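You operate a simulated robot arm through the tools that you are given. There is no shell and no other tool. Be economical: measure what you need, move in short steps, check, and stop when the job is done.

Carry out the task below with a simulated robot arm. There is one attempt and no reset: what you move stays moved.

TASK
Put the brass weight on the top of the rig bench away in the floor of the yellow bin.
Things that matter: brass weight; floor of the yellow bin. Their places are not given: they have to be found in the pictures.

It is judged by the outcome, as a careful person would: the job done as asked, and still so three seconds after it is handed in. It fails if anything else is knocked over, pushed out of place, dropped, spilled or broken.

THE ROBOT
A 7-joint arm with a two-finger parallel gripper, fixed in place. Base frame: the origin is at the foot of the arm, x ahead of it, y to its left, z up. Lengths are in cm, angles in rad, forces in N, time in s.
Its first joint turns from -1.152 to 1.152 rad. Payload 2.6 kg.
Tool frame: the origin (TCP) lies between the finger pads and is the grasp point; the fingertips stand 3 cm ahead of it; z points along the fingers, y is the line along which they close. The gripper opens to 9.4 cm. The fingers are 2.8 cm wide and 1 cm thick; the gripper's body (5 by 9.6 cm) begins 5.5 cm behind the TCP.
Orientation is that of the tool frame in the base frame, as a unit quaternion [w, x, y, z]. With the fingers straight down and closing along the base's y, the tool's x points along the base's -x, its y along +y and its z along -z.

THE INTERFACE
- The arm moves only by the tool apply_moves. Its arguments are lists of equal length, an entry for each row: "slide": the shift along the tool's x, y, z in cm, a list of three; "turn": the turn, a rotation vector about the tool's x, y, z in rad, a list of three; "fingers": the closure in counts, from 0 (fully open) to 255 (shut). In form: {"slide": [[tx, ty, tz], ...], "turn": [[ax, ay, az], ...], "fingers": [fingers, ...]}. A call has 1 to 10 rows; each row is the pose to reach, as a shift and turn from the pose commanded when the call began, along the tool's axes at that moment. A row lasts 0.2 s, in which the tool goes at most 5 cm and 0.15 rad; a call with a longer step from one row to the next is refused whole, and so is a gripper value outside its range. A pose out of reach is approached as far as the arm can. The call stops where the force on the tool passes 40 N (or 10 N more than at its start, if that is more) or the arm is blocked; 0.2 s more then pass. The fingers move at their own pace (about 7.2 cm/s each) and stop on an object; they squeeze with about 42 N. The grip force told is the motor's: it shows also when the fingers shut on nothing. Time passes only in rows, and 0.2 s behind the last, so rows that repeat a pose let the fingers close. It gives the time, the measured TCP pose, the force on the tool (base axes), the opening and the grip force at its end, in the units of the frame above (readings bear some noise).
- Cameras (640 x 400 px; columns grow to the right, rows downward): "scene" is fixed at [4.99, 44.05, 57.64]; the picture's right is [-0.66, -0.75, 0.00], its down [-0.35, 0.30, -0.89] and it looks along [0.67, -0.59, -0.46] (base axes); focal length 342 px, centre (320, 200). "wrist" rides on the gripper at [-3.7, 0, -5.8] in the tool frame; the picture's right is [0.00, -1.00, 0.00], its down [0.97, 0.00, -0.24] and it looks along [0.24, 0.00, 0.97] (tool axes); focal length 218 px, centre (320, 200).
- snapshot(camera): a new picture of that camera. No time passes.
- pixel_to_xyz(camera, pixels): there is no depth. For up to 12 entries [column, row, z] of the newest picture of that camera ("zoom" is the newest enlarged one), the place [x, y] in the base frame at which the ray of that pixel passes the height z, good to about 0.2 cm. No time passes.
- enlarge(camera, box): a new picture of the part [left, top, right, bottom] of that camera's present view, enlarged. No time passes.
- sign_off(): hands the job in; it is judged then, once.

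Work in short steps. Measure before you move; look again where a grasp or a placing could have gone wrong, and mend it. You have 60 turns and 30 pictures in all, the two below and enlarged ones among them. Open the gripper and draw the arm clear of the work before you hand the job in, unless the task says otherwise; then end with one line.

The tools are called as name(argument=value, ...) on one line, values as JSON. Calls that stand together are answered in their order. apply_moves: Moves the arm, as the interface text tells. Its arguments: {"type":"object","properties":{"slide":{"type":"array"},"turn":{"type":"array"},"fingers":{"type":"array"}},"required":["slide","turn","fingers"]} The other tools are called the same way: snapshot (camera) takes a picture; pixel_to_xyz (camera, pixels) gives the place at which the rays of pixels pass given heights; enlarge (camera, box) takes an enlarged picture of a part of a camera's view; sign_off () hands the job in.

At the start:

```text
time_s: 0.0
eef_pos: [43.33, -10.08, 31.18]
ee_rot: [0.0, 0.0, 1.0, 0.0]
contact_force: [0.1, -0.4, -0.2]
width: 9.39
gripper_force: 0.1
```

scene: 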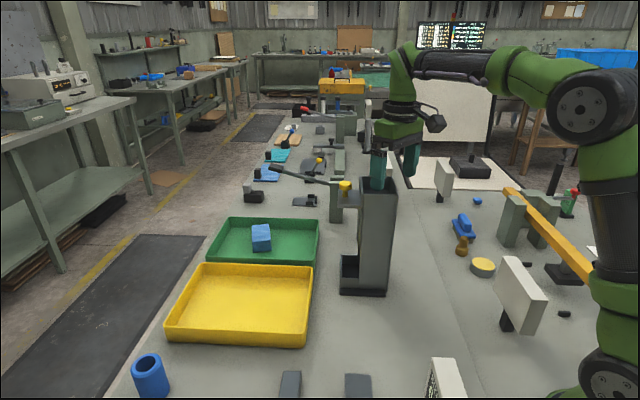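
wrist: 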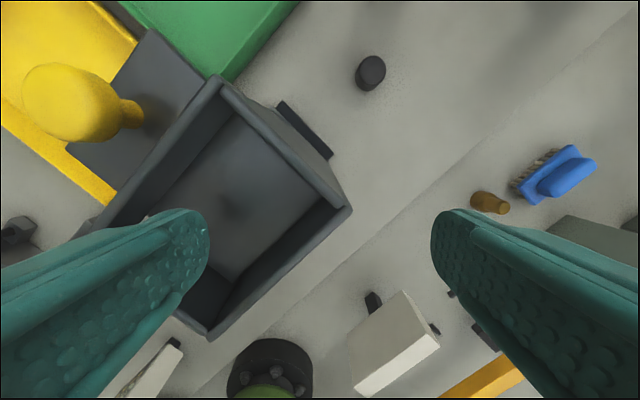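

I can't tell yet which object is the brass weight, so I'll enlarge the candidate regions.

enlarge(camera="scene", box=[400, 160, 600, 340])

enlarge(camera="scene", box=[240, 100, 440, 300])

```text
2.22 times, centred on (500, 250) of scene
```

zoom: 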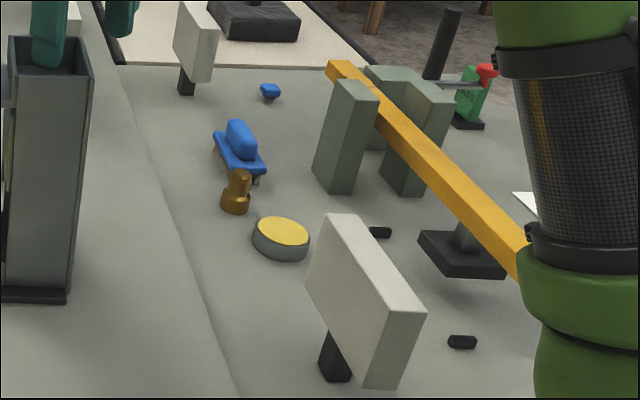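

```text
2.00 times, centred on (340, 200) of scene
```

zoom: 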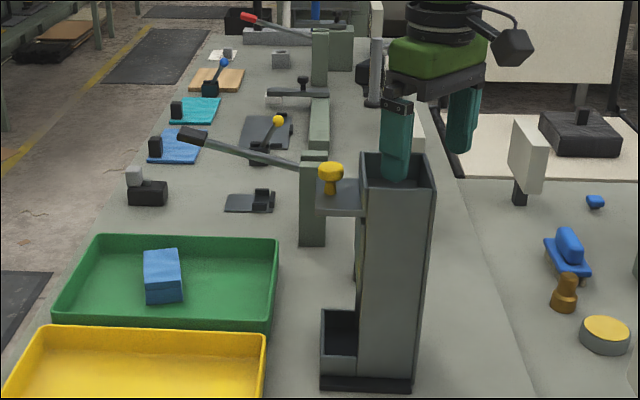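

The brass piece with a knob appears at scene (462,247) and wrist (490,203). I'll triangulate it and measure the bin.

pixel_to_xyz(camera="scene", pixels=[[461, 255, 0], [461, 255, 3], [463, 238, 3], [463, 238, 5], [482, 266, 0], [482, 266, 2], [462, 228, 0], [170, 340, 0], [308, 345, 0], [312, 268, 4], [200, 264, 4], [240, 310, 0]])

pixel_to_xyz(camera="wrist", pixels=[[477, 202, 0], [477, 202, 3], [504, 207, 0], [504, 207, 3], [504, 207, 5], [545, 178, 0], [545, 178, 3], [215, 80, 20], [350, 208, 20], [200, 335, 20], [80, 100, 15], [80, 100, 20]])

enlarge(camera="scene", box=[430, 200, 510, 280])

enlarge(camera="wrist", box=[440, 130, 620, 240])

```text
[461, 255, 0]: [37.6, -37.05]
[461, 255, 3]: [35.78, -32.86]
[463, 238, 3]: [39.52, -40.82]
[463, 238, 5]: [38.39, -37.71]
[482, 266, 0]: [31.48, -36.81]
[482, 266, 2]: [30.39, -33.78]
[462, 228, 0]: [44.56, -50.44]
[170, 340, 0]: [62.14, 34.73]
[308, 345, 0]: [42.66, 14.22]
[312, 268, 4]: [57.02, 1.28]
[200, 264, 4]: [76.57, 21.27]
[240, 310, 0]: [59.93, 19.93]
```

```text
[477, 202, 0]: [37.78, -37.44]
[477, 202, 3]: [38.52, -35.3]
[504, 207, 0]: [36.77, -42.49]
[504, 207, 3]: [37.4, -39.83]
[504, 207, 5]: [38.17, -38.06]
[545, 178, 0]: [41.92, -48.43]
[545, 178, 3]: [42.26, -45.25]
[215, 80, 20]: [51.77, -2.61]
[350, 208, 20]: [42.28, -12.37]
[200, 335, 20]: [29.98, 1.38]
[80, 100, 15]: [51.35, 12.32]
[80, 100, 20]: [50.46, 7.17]
```

```text
5.00 times, centred on (470, 240) of scene
```

zoom: 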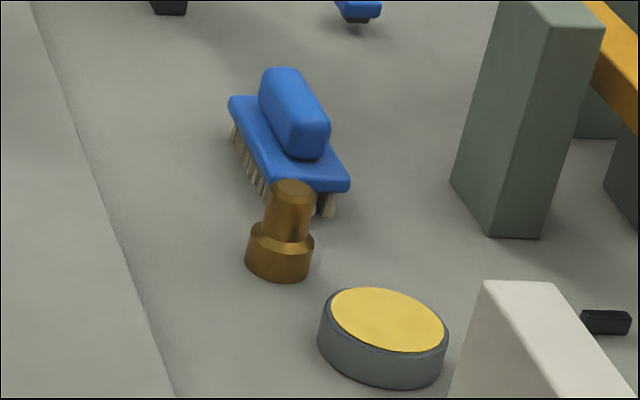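

```text
3.56 times, centred on (530, 185) of wrist
```

zoom: 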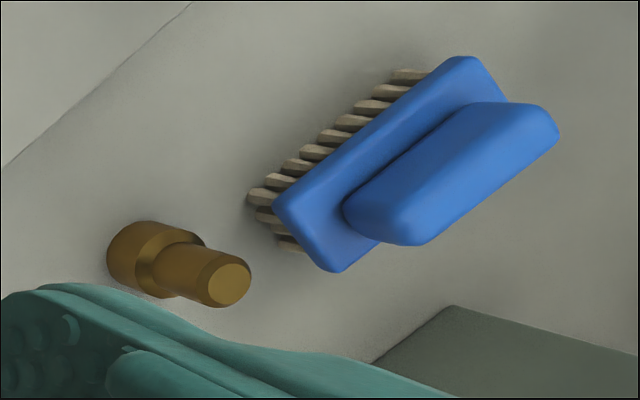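

The weight is standing at about (38,-37.5) with a brush and a disc close by. I'll measure its neighbours.

pixel_to_xyz(camera="zoom", pixels=[[108, 255, 0], [165, 297, 0], [150, 222, 2], [232, 283, 5], [232, 283, 6], [272, 205, 3], [335, 270, 3], [285, 248, 0], [265, 215, 0], [400, 240, 5], [455, 305, 8], [372, 360, 8]])

pixel_to_xyz(camera="scene", pixels=[[465, 238, 5], [466, 237, 6], [471, 268, 0], [494, 273, 0], [482, 277, 0], [486, 258, 2], [505, 325, 0], [545, 300, 8], [500, 260, 10], [494, 246, 0], [538, 247, 0], [500, 237, 0]])

pixel_to_xyz(camera="wrist", pixels=[[373, 300, 0], [405, 293, 8], [438, 345, 8], [405, 293, 10], [438, 345, 10], [352, 365, 8], [548, 228, 10], [450, 290, 0], [475, 325, 0], [482, 358, 0], [440, 395, 10], [520, 370, 10]])

```text
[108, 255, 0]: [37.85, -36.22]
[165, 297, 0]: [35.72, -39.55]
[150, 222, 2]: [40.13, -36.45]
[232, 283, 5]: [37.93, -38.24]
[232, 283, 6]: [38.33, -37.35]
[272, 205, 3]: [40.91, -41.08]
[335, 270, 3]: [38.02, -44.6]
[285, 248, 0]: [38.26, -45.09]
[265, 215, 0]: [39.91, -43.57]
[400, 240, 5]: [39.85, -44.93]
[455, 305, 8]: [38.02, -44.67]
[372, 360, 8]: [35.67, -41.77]
```

```text
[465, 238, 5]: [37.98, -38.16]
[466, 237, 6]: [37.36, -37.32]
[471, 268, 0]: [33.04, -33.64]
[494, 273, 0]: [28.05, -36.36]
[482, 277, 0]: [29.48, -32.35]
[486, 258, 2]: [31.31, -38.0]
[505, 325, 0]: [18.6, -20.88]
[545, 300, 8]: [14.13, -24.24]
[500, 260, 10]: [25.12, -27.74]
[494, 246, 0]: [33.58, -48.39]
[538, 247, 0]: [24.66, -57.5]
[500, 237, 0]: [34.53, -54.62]
```

```text
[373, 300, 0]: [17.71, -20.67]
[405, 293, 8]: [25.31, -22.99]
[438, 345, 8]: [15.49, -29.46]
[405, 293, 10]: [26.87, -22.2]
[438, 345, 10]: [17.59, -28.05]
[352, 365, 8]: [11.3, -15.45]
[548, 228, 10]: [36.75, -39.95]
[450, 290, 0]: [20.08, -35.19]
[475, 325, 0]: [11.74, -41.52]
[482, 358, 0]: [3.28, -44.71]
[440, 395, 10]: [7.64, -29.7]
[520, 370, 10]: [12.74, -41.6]
```

Weight centre is about (37.9,-38.1), roughly 5 tall. Brush corner is at (40.9,-41) and the disc near (31,-35.5), so closing along the (1,1) diagonal clears both. I'll lift 5, travel above it and yaw.

apply_moves(slide=[[0, 0, -4.5], [0.7, -3.5, -5], [1.5, -7.5, -5], [2.3, -11.5, -5], [3.1, -15.5, -5], [3.9, -19.5, -5], [4.7, -23.5, -5], [5.4, -28, -4], [5.4, -28, 0], [5.4, -28, 4.5]], turn=[[0, 0, 0], [0, 0, 0.11], [0, 0, 0.22], [0, 0, 0.34], [0, 0, 0.46], [0, 0, 0.58], [0, 0, 0.7], [0, 0, 0.785], [0, 0, 0.785], [0, 0, 0.785]], fingers=[0, 0, 0, 0, 0, 0, 0, 0, 0, 0])

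snapshot(camera="wrist")

```text
time_s: 2.2
eef_pos: [39.61, -39.77, 28.02]
ee_rot: [-0.001, 0.382, 0.924, 0.001]
contact_force: [-0.4, -0.5, 0.2]
width: 9.45
gripper_force: 0.1
out of reach, approached as far as the arm can: row 8, 9, 10
```

```text
23 pictures are left
```

wrist: 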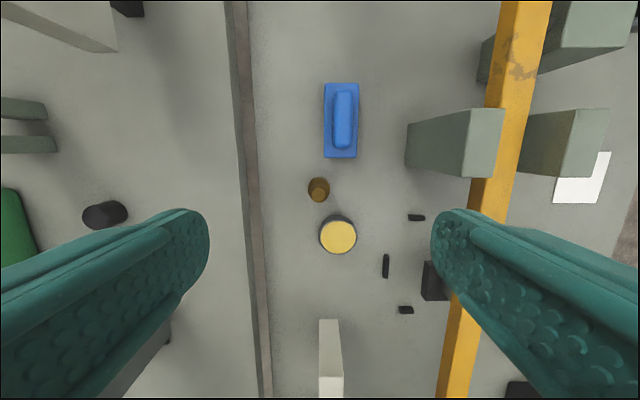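

The arm reports out of reach near there (it stopped at 39.6,-39.8,28), and a ledge is visible at column 240. I'll check the weight position from this view.

pixel_to_xyz(camera="wrist", pixels=[[318, 184, 0], [319, 187, 2], [320, 195, 5], [308, 187, 1], [330, 187, 1], [340, 157, 2], [338, 237, 2], [338, 217, 1], [238, 200, 0], [255, 200, 0], [500, 110, 14], [465, 177, 14]])

enlarge(camera="wrist", box=[270, 70, 430, 270])

snapshot(camera="scene")

```text
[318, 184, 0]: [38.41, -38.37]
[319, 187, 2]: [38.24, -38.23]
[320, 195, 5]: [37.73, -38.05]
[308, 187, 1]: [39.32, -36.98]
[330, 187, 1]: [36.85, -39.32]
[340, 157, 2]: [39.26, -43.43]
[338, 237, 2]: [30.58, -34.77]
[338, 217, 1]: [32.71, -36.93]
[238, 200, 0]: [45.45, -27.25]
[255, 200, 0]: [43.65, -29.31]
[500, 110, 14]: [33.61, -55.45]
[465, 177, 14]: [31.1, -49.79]
```

```text
2.00 times, centred on (350, 170) of wrist
```

zoom: 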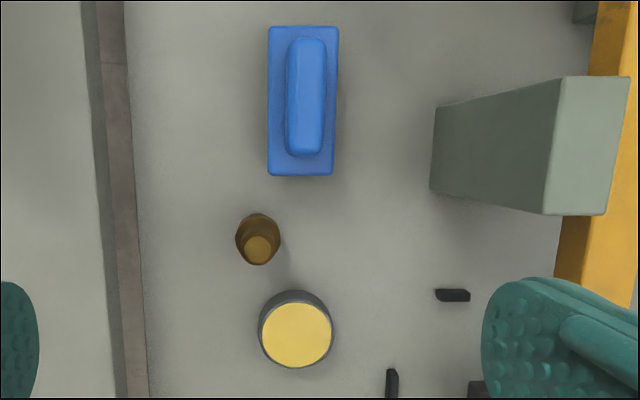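

```text
21 pictures are left
```

scene: 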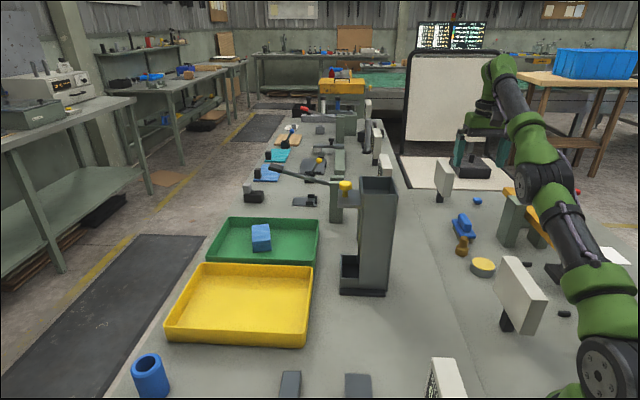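

Weight centre is about (38.05,-38.15). I'll descend a little and see whether the pose becomes reachable.

apply_moves(slide=[[0, 0, 4], [0, 0, 8], [0, 0, 8]], turn=[[0, 0, 0], [0, 0, 0], [0, 0, 0]], fingers=[0, 0, 0])

```text
time_s: 3.0
eef_pos: [41.73, -41.81, 20.82]
ee_rot: [0.0, 0.382, 0.924, 0.0]
contact_force: [-0.6, 0.3, -0.3]
width: 9.4
gripper_force: 0.0
out of reach, approached as far as the arm can: row 1, 2, 3
```

It drifted outward by about 5 cm (41.7,-41.8), so I'll try pulling back radially (tool +x) in small steps at this height.

apply_moves(slide=[[2, 0, 0], [4, 0, 0], [5, 0, 0], [5, 0, 0]], turn=[[0, 0, 0], [0, 0, 0], [0, 0, 0], [0, 0, 0]], fingers=[0, 0, 0, 0])

```text
time_s: 4.0
eef_pos: [41.35, -41.44, 22.25]
ee_rot: [0.0, 0.383, 0.924, 0.0]
contact_force: [0.2, 1.2, 0.1]
width: 9.39
gripper_force: 0.1
out of reach, approached as far as the arm can: row 1, 2, 3, 4
```

The readings fit an arm stretched straight (r²+z² is constant at about 62.4²), so row 8 hit the outer reach and left it singular. I'll command well inside, over clear space, with several rows so the elbow can bend.

apply_moves(slide=[[4, 0, 0], [8, 0, 0], [12, 0, 0], [12, 0, 0], [12, 0, 0], [12, 0, 0], [12, 0, 0], [12, 0, 0]], turn=[[0, 0, 0], [0, 0, 0], [0, 0, 0], [0, 0, 0], [0, 0, 0], [0, 0, 0], [0, 0, 0], [0, 0, 0]], fingers=[0, 0, 0, 0, 0, 0, 0, 0])

```text
time_s: 5.8
eef_pos: [40.68, -40.25, 25.95]
ee_rot: [0.0, 0.382, 0.924, 0.0]
contact_force: [-0.3, -0.1, 0.1]
width: 9.41
gripper_force: 0.1
out of reach, approached as far as the arm can: row 1, 2, 3, 4, 5, 6, 7, 8
```

It's still on the reach boundary. I'll retrace upward and back toward the earlier reachable pose (about 38.5,-33.5,33).

apply_moves(slide=[[2.1, 1.1, -2.4], [4.2, 2.1, -4.7], [6.3, 3.2, -7], [6.3, 3.2, -7], [6.3, 3.2, -7]], turn=[[0, 0, 0], [0, 0, 0], [0, 0, 0], [0, 0, 0], [0, 0, 0]], fingers=[0, 0, 0, 0, 0])

```text
time_s: 7.0
eef_pos: [38.11, -33.47, 32.76]
ee_rot: [0.0, 0.383, 0.924, 0.0]
contact_force: [-0.2, 0.1, 1.0]
width: 9.39
gripper_force: 0.0
out of reach, approached as far as the arm can: row 1, 2
```

Freed: the pose (38.1,-33.5,32.8) was reached. I'll descend here first, then shift over the weight at low height.

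apply_moves(slide=[[0, 0, 4], [0, 0, 8], [0, 0, 12], [0, 0, 16], [-1.6, -1.7, 17], [-3.27, -3.35, 18], [-3.27, -3.35, 18]], turn=[[0, 0, 0], [0, 0, 0], [0, 0, 0], [0, 0, 0], [0, 0, 0], [0, 0, 0], [0, 0, 0]], fingers=[0, 0, 0, 0, 0, 0, 0])

snapshot(camera="wrist")

```text
time_s: 8.6
eef_pos: [37.85, -38.36, 14.5]
ee_rot: [0.0, 0.383, 0.924, 0.0]
contact_force: [-0.2, 0.6, -0.6]
width: 9.41
gripper_force: 0.1
```

```text
20 pictures are left
```

wrist: 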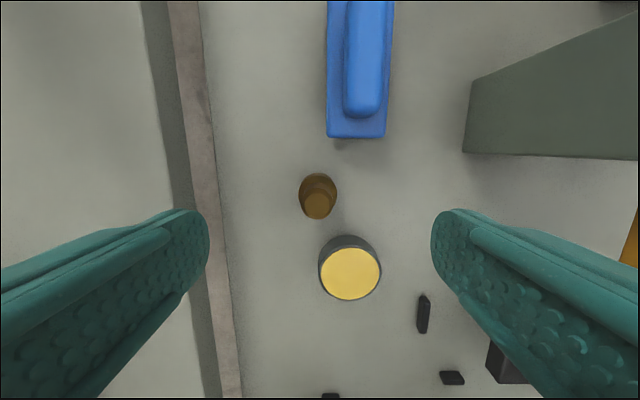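

pixel_to_xyz(camera="wrist", pixels=[[317, 191, 1], [299, 195, 1], [336, 195, 1], [318, 204, 5], [318, 204, 4], [357, 138, 3], [346, 236, 2], [305, 205, 5], [330, 205, 5]])

```text
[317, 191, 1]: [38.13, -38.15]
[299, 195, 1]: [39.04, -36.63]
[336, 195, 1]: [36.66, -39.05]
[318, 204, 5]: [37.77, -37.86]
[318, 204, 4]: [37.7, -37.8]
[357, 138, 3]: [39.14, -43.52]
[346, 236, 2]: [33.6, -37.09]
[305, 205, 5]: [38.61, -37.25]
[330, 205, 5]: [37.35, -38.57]
```

Weight centre is about (37.95,-38.05) with clearance on both sides. I'll descend to TCP z of about 3.6 and check.

apply_moves(slide=[[0.2, 0.25, 3], [0.2, 0.25, 6], [0.2, 0.25, 9], [0.2, 0.25, 10.9], [0.2, 0.25, 10.9]], turn=[[0, 0, 0], [0, 0, 0], [0, 0, 0], [0, 0, 0], [0, 0, 0]], fingers=[0, 0, 0, 0, 0])

snapshot(camera="wrist")

```text
time_s: 9.8
eef_pos: [38.01, -37.86, 3.69]
ee_rot: [0.0, 0.383, 0.924, 0.0]
contact_force: [-0.6, 0.0, 0.1]
width: 9.38
gripper_force: 0.1
```

```text
19 pictures are left
```

wrist: 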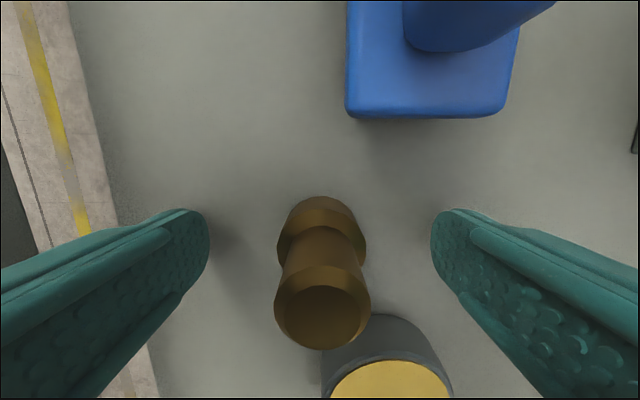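

It's centred between the fingers with nothing else in the way, so I'll close.

apply_moves(slide=[[0, 0, 0], [0, 0, 0], [0, 0, 0], [0, 0, 0]], turn=[[0, 0, 0], [0, 0, 0], [0, 0, 0], [0, 0, 0]], fingers=[255, 255, 255, 255])

apply_moves(slide=[[0, 0, -2], [0, 0, -5], [0, 0, -9], [0, 0, -9]], turn=[[0, 0, 0], [0, 0, 0], [0, 0, 0], [0, 0, 0]], fingers=[255, 255, 255, 255])

snapshot(camera="wrist")

snapshot(camera="scene")

```text
time_s: 10.8
eef_pos: [37.96, -37.89, 3.85]
ee_rot: [0.0, 0.383, 0.924, 0.001]
contact_force: [-0.9, 0.4, 0.3]
width: 3.3
gripper_force: 41.5
```

```text
time_s: 11.8
eef_pos: [38.21, -37.71, 13.03]
ee_rot: [0.0, 0.383, 0.924, 0.0]
contact_force: [0.0, -0.3, -2.6]
width: 3.31
gripper_force: 42.1
```

```text
18 pictures are left
```

wrist: 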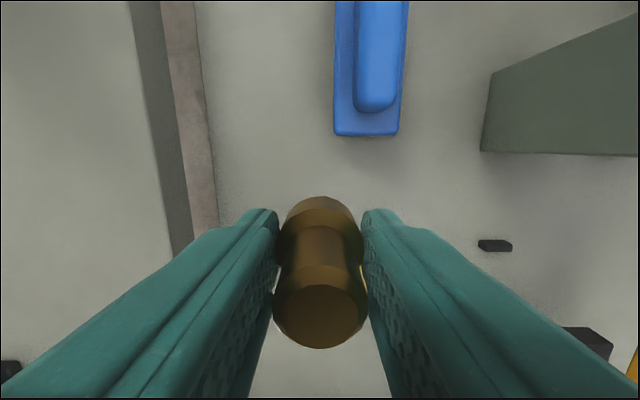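

```text
17 pictures are left
```

scene: 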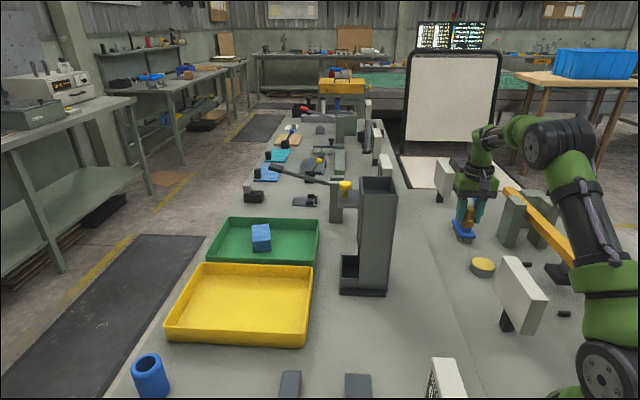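

Grasp holds (width 3.31). Now I'll locate the tower, its shelf and the bin precisely to plan the carry.

pixel_to_xyz(camera="scene", pixels=[[345, 185, 15], [345, 185, 20], [345, 185, 25], [359, 182, 20], [397, 182, 20], [359, 182, 25], [340, 293, 0], [386, 296, 0], [388, 262, 0], [340, 258, 5], [358, 282, 0], [330, 218, 0]])

enlarge(camera="scene", box=[150, 160, 420, 360])

```text
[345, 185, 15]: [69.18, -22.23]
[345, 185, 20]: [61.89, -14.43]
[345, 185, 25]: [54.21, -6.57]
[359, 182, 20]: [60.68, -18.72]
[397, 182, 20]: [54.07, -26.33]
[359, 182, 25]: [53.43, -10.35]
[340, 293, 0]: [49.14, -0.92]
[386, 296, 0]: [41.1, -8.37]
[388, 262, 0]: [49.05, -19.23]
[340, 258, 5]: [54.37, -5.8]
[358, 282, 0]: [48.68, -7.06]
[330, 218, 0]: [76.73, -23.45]
```

```text
2.00 times, centred on (285, 260) of scene
```

zoom: 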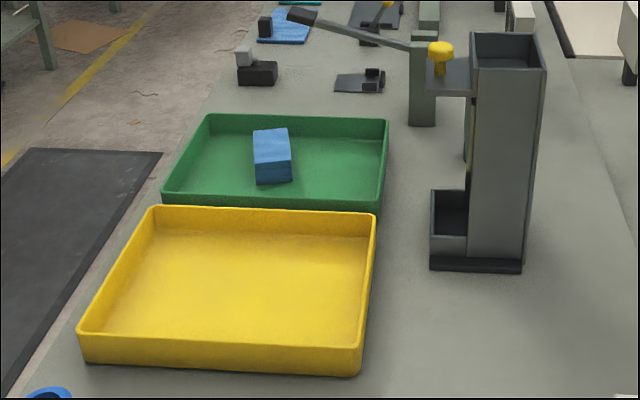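

Tower occupies x 41–56, y −19…2 and is about 28 tall; the bin's near corner is at (42.7,14.2). I'll carry around the base side: pull in to r≈32 at z≈20, then swing.

apply_moves(slide=[[3, 0, -3], [7, 0, -5.5], [11.5, 0, -7], [16.3, 0, -7], [21, 0, -7], [21, 0, -7]], turn=[[0, 0, 0], [0, 0, 0], [0, 0, 0], [0, 0, 0], [0, 0, 0], [0, 0, 0]], fingers=[255, 255, 255, 255, 255, 255])

```text
time_s: 13.2
eef_pos: [23.16, -22.98, 19.68]
ee_rot: [0.0, 0.382, 0.924, 0.0]
contact_force: [-0.4, -0.6, -2.8]
width: 3.31
gripper_force: 41.9
```

Swing along the arc at r≈32.6 to azimuth about +0.26.

apply_moves(slide=[[0.32, 4.55, 0], [1.27, 9.01, 0], [2.83, 13.29, 0], [4.97, 17.32, 0], [7.67, 21.0, 0], [10.84, 24.27, 0], [14.44, 27.07, 0], [16.25, 28.2, 0], [16.25, 28.2, 0]], turn=[[0, 0, -0.14], [0, 0, -0.28], [0, 0, -0.42], [0, 0, -0.56], [0, 0, -0.7], [0, 0, -0.84], [0, 0, -0.98], [0, 0, -1.045], [0, 0, -1.045]], fingers=[255, 255, 255, 255, 255, 255, 255, 255, 255])

snapshot(camera="wrist")

snapshot(camera="scene")

```text
time_s: 15.2
eef_pos: [31.58, 8.35, 19.58]
ee_rot: [0.0, -0.131, 0.991, 0.0]
contact_force: [-0.6, 0.0, -2.5]
width: 3.33
gripper_force: 42.3
```

```text
15 pictures are left
```

wrist: 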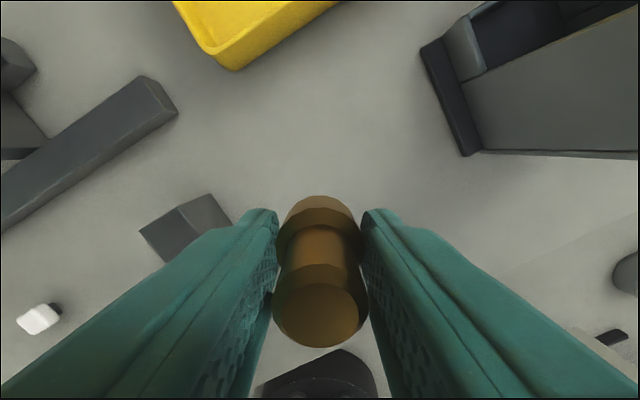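

```text
14 pictures are left
```

scene: 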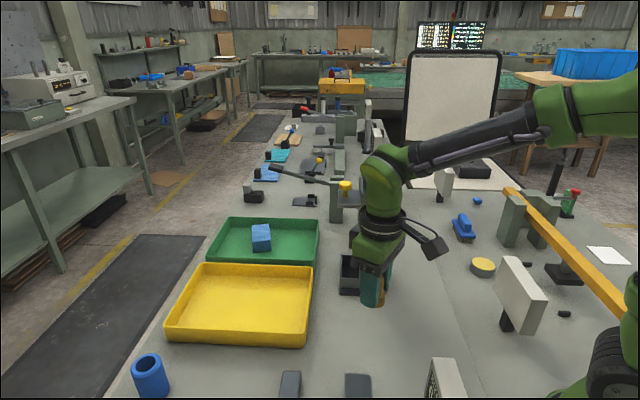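

Bin's near corner is at wrist (233,70). I'll move outward about 12 cm at this height and check it from above.

pixel_to_xyz(camera="wrist", pixels=[[233, 70, 0], [207, 52, 4], [207, 52, 5], [335, 5, 0], [468, 155, 0]])

apply_moves(slide=[[-4, 0, 0], [-8, 0, 0], [-12, 0, 0], [-12, 0, 0]], turn=[[0, 0, 0], [0, 0, 0], [0, 0, 0], [0, 0, 0]], fingers=[255, 255, 255, 255])

snapshot(camera="wrist")

```text
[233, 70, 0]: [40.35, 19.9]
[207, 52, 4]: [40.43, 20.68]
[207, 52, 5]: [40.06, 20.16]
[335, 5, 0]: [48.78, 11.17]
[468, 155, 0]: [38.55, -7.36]
```

```text
time_s: 16.2
eef_pos: [43.3, 11.6, 19.69]
ee_rot: [-0.001, -0.129, 0.992, 0.0]
contact_force: [-0.2, 0.3, -3.4]
width: 3.33
gripper_force: 41.8
```

```text
13 pictures are left
```

wrist: 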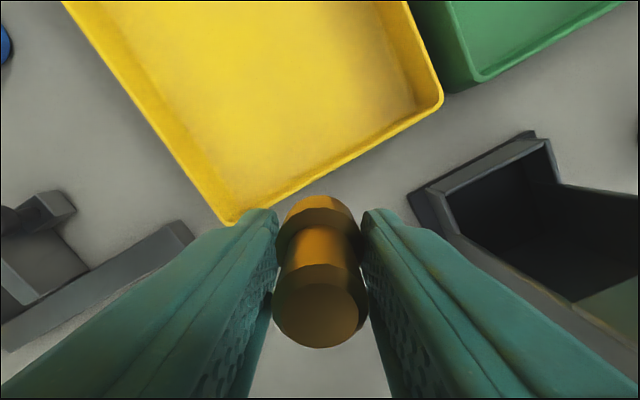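

pixel_to_xyz(camera="wrist", pixels=[[226, 223, 4], [442, 103, 4], [65, 2, 4], [400, 2, 4], [240, 195, 0.5], [425, 95, 0.5], [320, 60, 0.5], [320, 90, 0.5], [335, 160, 4]])

pixel_to_xyz(camera="scene", pixels=[[310, 334, 4], [312, 268, 4], [310, 334, 5], [313, 266, 5], [308, 347, 0]])

```text
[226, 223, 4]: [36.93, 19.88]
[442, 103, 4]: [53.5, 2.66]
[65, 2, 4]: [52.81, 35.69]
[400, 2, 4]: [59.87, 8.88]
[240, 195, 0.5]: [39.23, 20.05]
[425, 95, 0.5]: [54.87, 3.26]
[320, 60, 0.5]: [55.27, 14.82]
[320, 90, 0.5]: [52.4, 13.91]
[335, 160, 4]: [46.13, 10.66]
```

```text
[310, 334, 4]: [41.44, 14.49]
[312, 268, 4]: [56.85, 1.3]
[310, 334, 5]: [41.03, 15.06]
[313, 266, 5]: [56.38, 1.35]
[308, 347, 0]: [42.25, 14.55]
```

The scene and wrist rays disagree at low z, which suggests the bench holding the bin is higher than z=0. I'll triangulate the bin bottom and bench.

pixel_to_xyz(camera="scene", pixels=[[386, 296, 3], [386, 296, 6], [340, 293, 3], [340, 293, 6], [310, 334, 7], [310, 334, 9], [313, 267, 7], [313, 267, 9], [305, 328, 4], [305, 328, 6]])

pixel_to_xyz(camera="wrist", pixels=[[408, 192, 0], [408, 192, 3], [408, 192, 6], [226, 223, 7], [226, 223, 9], [442, 103, 7], [442, 103, 9], [240, 195, 4], [240, 195, 6], [320, 60, 5]])

enlarge(camera="scene", box=[150, 250, 330, 360])

enlarge(camera="wrist", box=[40, 0, 460, 260])

```text
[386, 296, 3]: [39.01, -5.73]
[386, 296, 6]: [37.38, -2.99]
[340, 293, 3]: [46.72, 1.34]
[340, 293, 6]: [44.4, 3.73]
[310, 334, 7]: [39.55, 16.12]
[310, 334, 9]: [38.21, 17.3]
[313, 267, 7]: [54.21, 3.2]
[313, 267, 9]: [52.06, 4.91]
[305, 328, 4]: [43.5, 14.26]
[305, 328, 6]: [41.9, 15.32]
```

```text
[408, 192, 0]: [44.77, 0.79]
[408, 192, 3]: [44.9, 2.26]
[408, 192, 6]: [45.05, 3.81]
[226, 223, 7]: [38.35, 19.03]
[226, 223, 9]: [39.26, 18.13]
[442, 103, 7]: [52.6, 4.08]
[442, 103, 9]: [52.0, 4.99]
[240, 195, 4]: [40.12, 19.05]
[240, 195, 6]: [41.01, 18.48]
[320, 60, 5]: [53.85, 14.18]
```

```text
3.56 times, centred on (240, 305) of scene
```

zoom: 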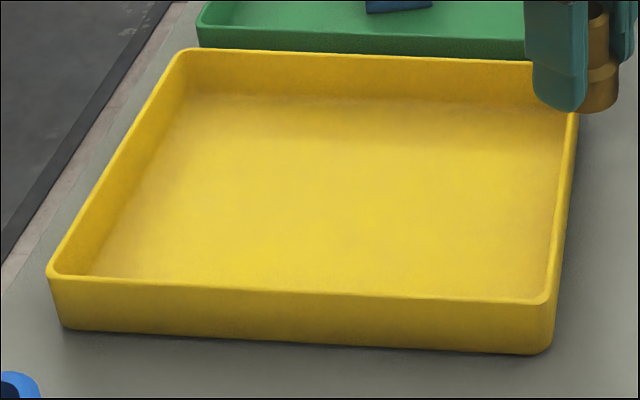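

```text
1.52 times, centred on (250, 130) of wrist
```

zoom: 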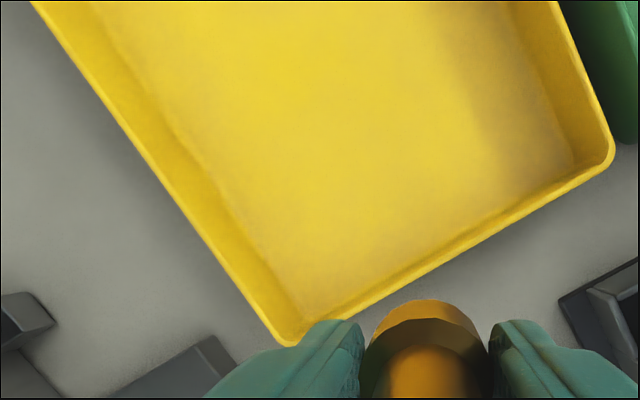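

Consistent solution: that bench top is at z≈6 and the bin rim at z≈9, with near corners (38.8,17.6) and (52,4.9). I'll place at about (49.9,15.9); move there, then lower to TCP z≈11.5.

apply_moves(slide=[[-3.7, 1.2, 0], [-7.48, 2.46, 0], [-7.48, 2.46, 0], [-7.48, 2.46, 4], [-7.48, 2.46, 8], [-7.48, 2.46, 8]], turn=[[0, 0, 0], [0, 0, 0], [0, 0, 0], [0, 0, 0], [0, 0, 0], [0, 0, 0]], fingers=[255, 255, 255, 255, 255, 255])

enlarge(camera="scene", box=[150, 220, 350, 360])

```text
time_s: 17.6
eef_pos: [50.04, 15.77, 11.71]
ee_rot: [-0.001, -0.13, 0.992, 0.0]
contact_force: [0.0, 0.0, -2.8]
width: 3.32
gripper_force: 42.5
```

```text
2.86 times, centred on (250, 290) of scene
```

zoom: 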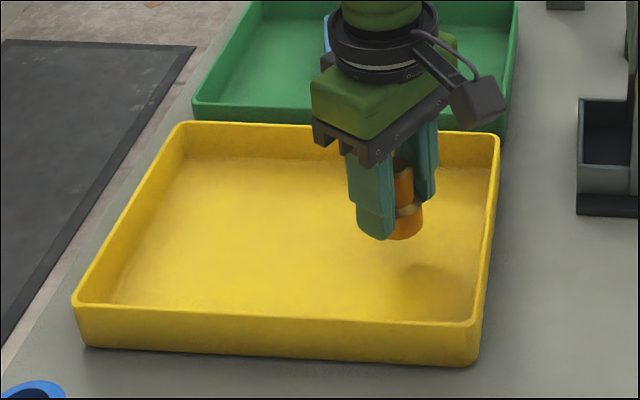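

It's over the bin floor with some gap left. I'll lower gently in small steps and watch the force.

apply_moves(slide=[[0, 0, 0.4], [0, 0, 0.8], [0, 0, 1.1], [0, 0, 1.1]], turn=[[0, 0, 0], [0, 0, 0], [0, 0, 0], [0, 0, 0]], fingers=[255, 255, 255, 255])

enlarge(camera="scene", box=[230, 240, 330, 340])

```text
time_s: 18.6
eef_pos: [49.92, 15.69, 10.71]
ee_rot: [0.0, -0.13, 0.992, 0.0]
contact_force: [-0.2, -0.3, -3.1]
width: 3.32
gripper_force: 42.3
```

```text
4.00 times, centred on (280, 290) of scene
```

zoom: 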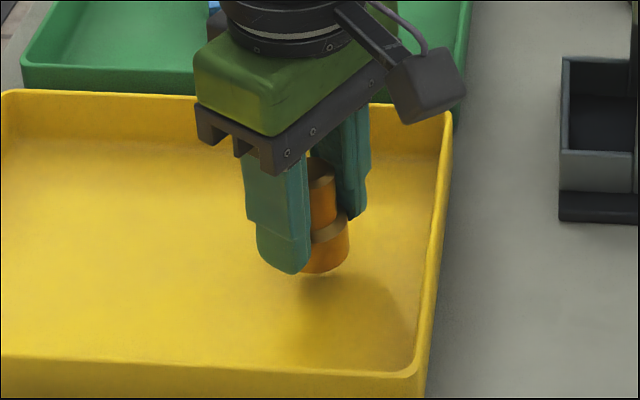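

No contact yet (force is still just the weight). I'll continue down slowly.

apply_moves(slide=[[0, 0, 0.2], [0, 0, 0.4], [0, 0, 0.5], [0, 0, 0.5]], turn=[[0, 0, 0], [0, 0, 0], [0, 0, 0], [0, 0, 0]], fingers=[255, 255, 255, 255])

apply_moves(slide=[[0, 0, 0.2], [0, 0, 0.4], [0, 0, 0.4]], turn=[[0, 0, 0], [0, 0, 0], [0, 0, 0]], fingers=[255, 255, 255])

enlarge(camera="scene", box=[230, 240, 330, 340])

```text
time_s: 19.6
eef_pos: [49.84, 15.83, 10.25]
ee_rot: [-0.001, -0.129, 0.992, 0.0]
contact_force: [-0.5, 0.2, -2.9]
width: 3.32
gripper_force: 42.6
```

```text
time_s: 20.4
eef_pos: [49.79, 15.62, 9.86]
ee_rot: [0.0, -0.13, 0.992, 0.0]
contact_force: [0.0, 0.2, -2.3]
width: 3.31
gripper_force: 41.9
```

```text
4.00 times, centred on (280, 290) of scene
```

zoom: 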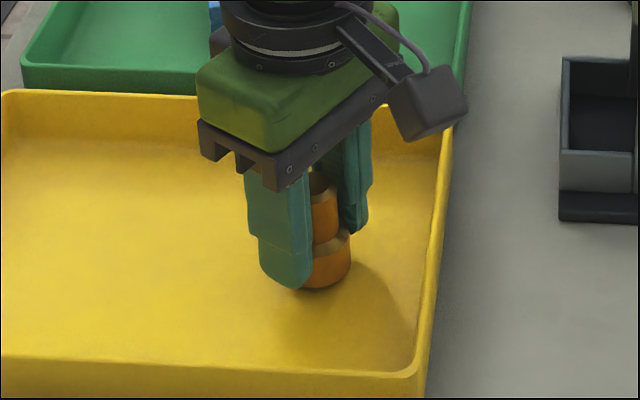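

Nearly down, though the reading still shows no clear contact. A few more tiny steps.

apply_moves(slide=[[0, 0, 0.1], [0, 0, 0.2], [0, 0, 0.3], [0, 0, 0.3]], turn=[[0, 0, 0], [0, 0, 0], [0, 0, 0], [0, 0, 0]], fingers=[255, 255, 255, 255])

```text
time_s: 21.4
eef_pos: [49.76, 15.8, 9.58]
ee_rot: [0.0, -0.129, 0.992, 0.0]
contact_force: [-0.5, -0.2, -2.4]
width: 3.33
gripper_force: 42.0
```

apply_moves(slide=[[0, 0, 0.1], [0, 0, 0.2], [0, 0, 0.3], [0, 0, 0.3]], turn=[[0, 0, 0], [0, 0, 0], [0, 0, 0], [0, 0, 0]], fingers=[255, 255, 255, 255])

enlarge(camera="scene", box=[270, 280, 320, 330])

```text
time_s: 22.4
eef_pos: [49.78, 15.81, 9.26]
ee_rot: [0.0, -0.13, 0.992, 0.0]
contact_force: [-0.1, -0.4, -2.4]
width: 3.3
gripper_force: 41.8
```

```text
8.00 times, centred on (295, 305) of scene
```

zoom: 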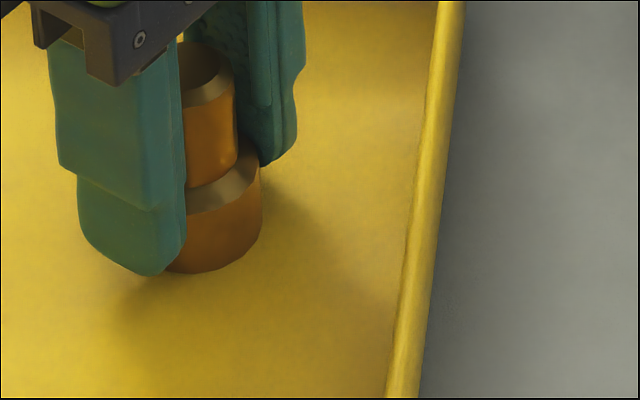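

Still hanging free; the shadow nearly meets it. I'll continue slowly.

apply_moves(slide=[[0, 0, 0.1], [0, 0, 0.2], [0, 0, 0.3], [0, 0, 0.3]], turn=[[0, 0, 0], [0, 0, 0], [0, 0, 0], [0, 0, 0]], fingers=[255, 255, 255, 255])

```text
time_s: 23.4
eef_pos: [50.01, 15.86, 9.21]
ee_rot: [0.003, -0.13, 0.992, 0.001]
contact_force: [-8.1, -2.2, 27.8]
width: 3.32
gripper_force: 42.1
```

Contact (27.8 N up). I'll ease up 0.2, then open and look.

apply_moves(slide=[[0, 0, -0.22], [0, 0, -0.22]], turn=[[0, 0, 0], [0, 0, 0]], fingers=[255, 255])

apply_moves(slide=[[0, 0, 0], [0, 0, 0], [0, 0, 0], [0, 0, 0]], turn=[[0, 0, 0], [0, 0, 0], [0, 0, 0], [0, 0, 0]], fingers=[130, 80, 60, 60])

snapshot(camera="wrist")

```text
time_s: 24.0
eef_pos: [49.9, 15.74, 9.16]
ee_rot: [0.001, -0.131, 0.991, 0.0]
contact_force: [5.3, 2.7, 11.5]
width: 3.28
gripper_force: 42.1
```

```text
time_s: 25.0
eef_pos: [49.77, 15.85, 9.09]
ee_rot: [0.0, -0.13, 0.992, 0.0]
contact_force: [-0.2, -0.8, -0.2]
width: 7.2
gripper_force: 0.1
```

```text
6 pictures are left
```

wrist: 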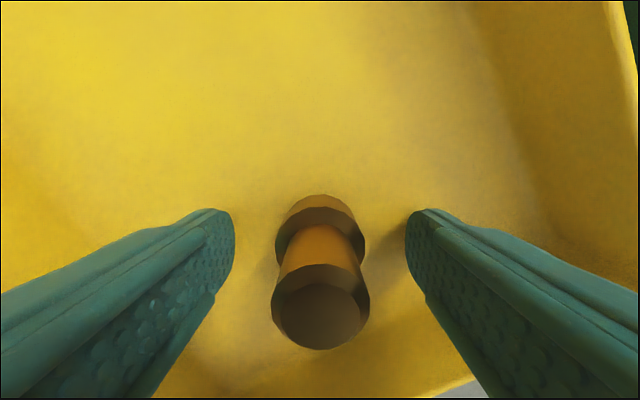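

The weight is standing free on the floor of the bin. I'll rise straight up, then draw back inward.

apply_moves(slide=[[0, 0, -2], [0, 0, -5.5], [0, 0, -9.5], [0, 0, -13], [4.5, 0, -13], [9, 0, -13], [13, 0, -13], [13, 0, -13]], turn=[[0, 0, 0], [0, 0, 0], [0, 0, 0], [0, 0, 0], [0, 0, 0], [0, 0, 0], [0, 0, 0], [0, 0, 0]], fingers=[60, 60, 60, 60, 30, 0, 0, 0])

snapshot(camera="scene")

```text
time_s: 26.8
eef_pos: [37.12, 12.42, 22.31]
ee_rot: [0.0, -0.129, 0.992, 0.0]
contact_force: [0.1, 0.0, -0.7]
width: 9.4
gripper_force: 0.0
```

```text
5 pictures are left
```

scene: 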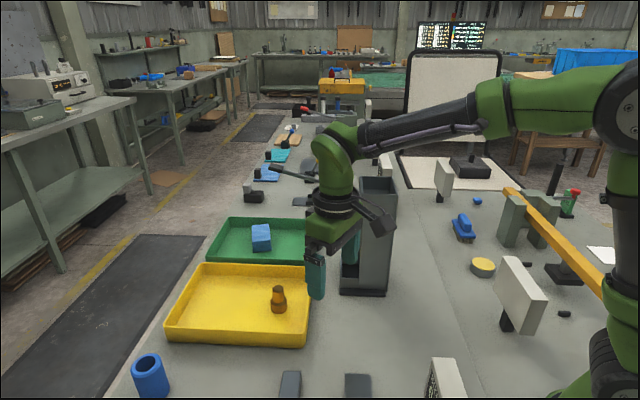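

The weight stands upright in the yellow bin at (278,300), nothing else has moved, and the arm is clear with the gripper open.

sign_off()

```text
The job is handed in.
```

The brass weight from the rig bench is now standing upright on the floor of the yellow bin, and the last picture shows nothing else disturbed.
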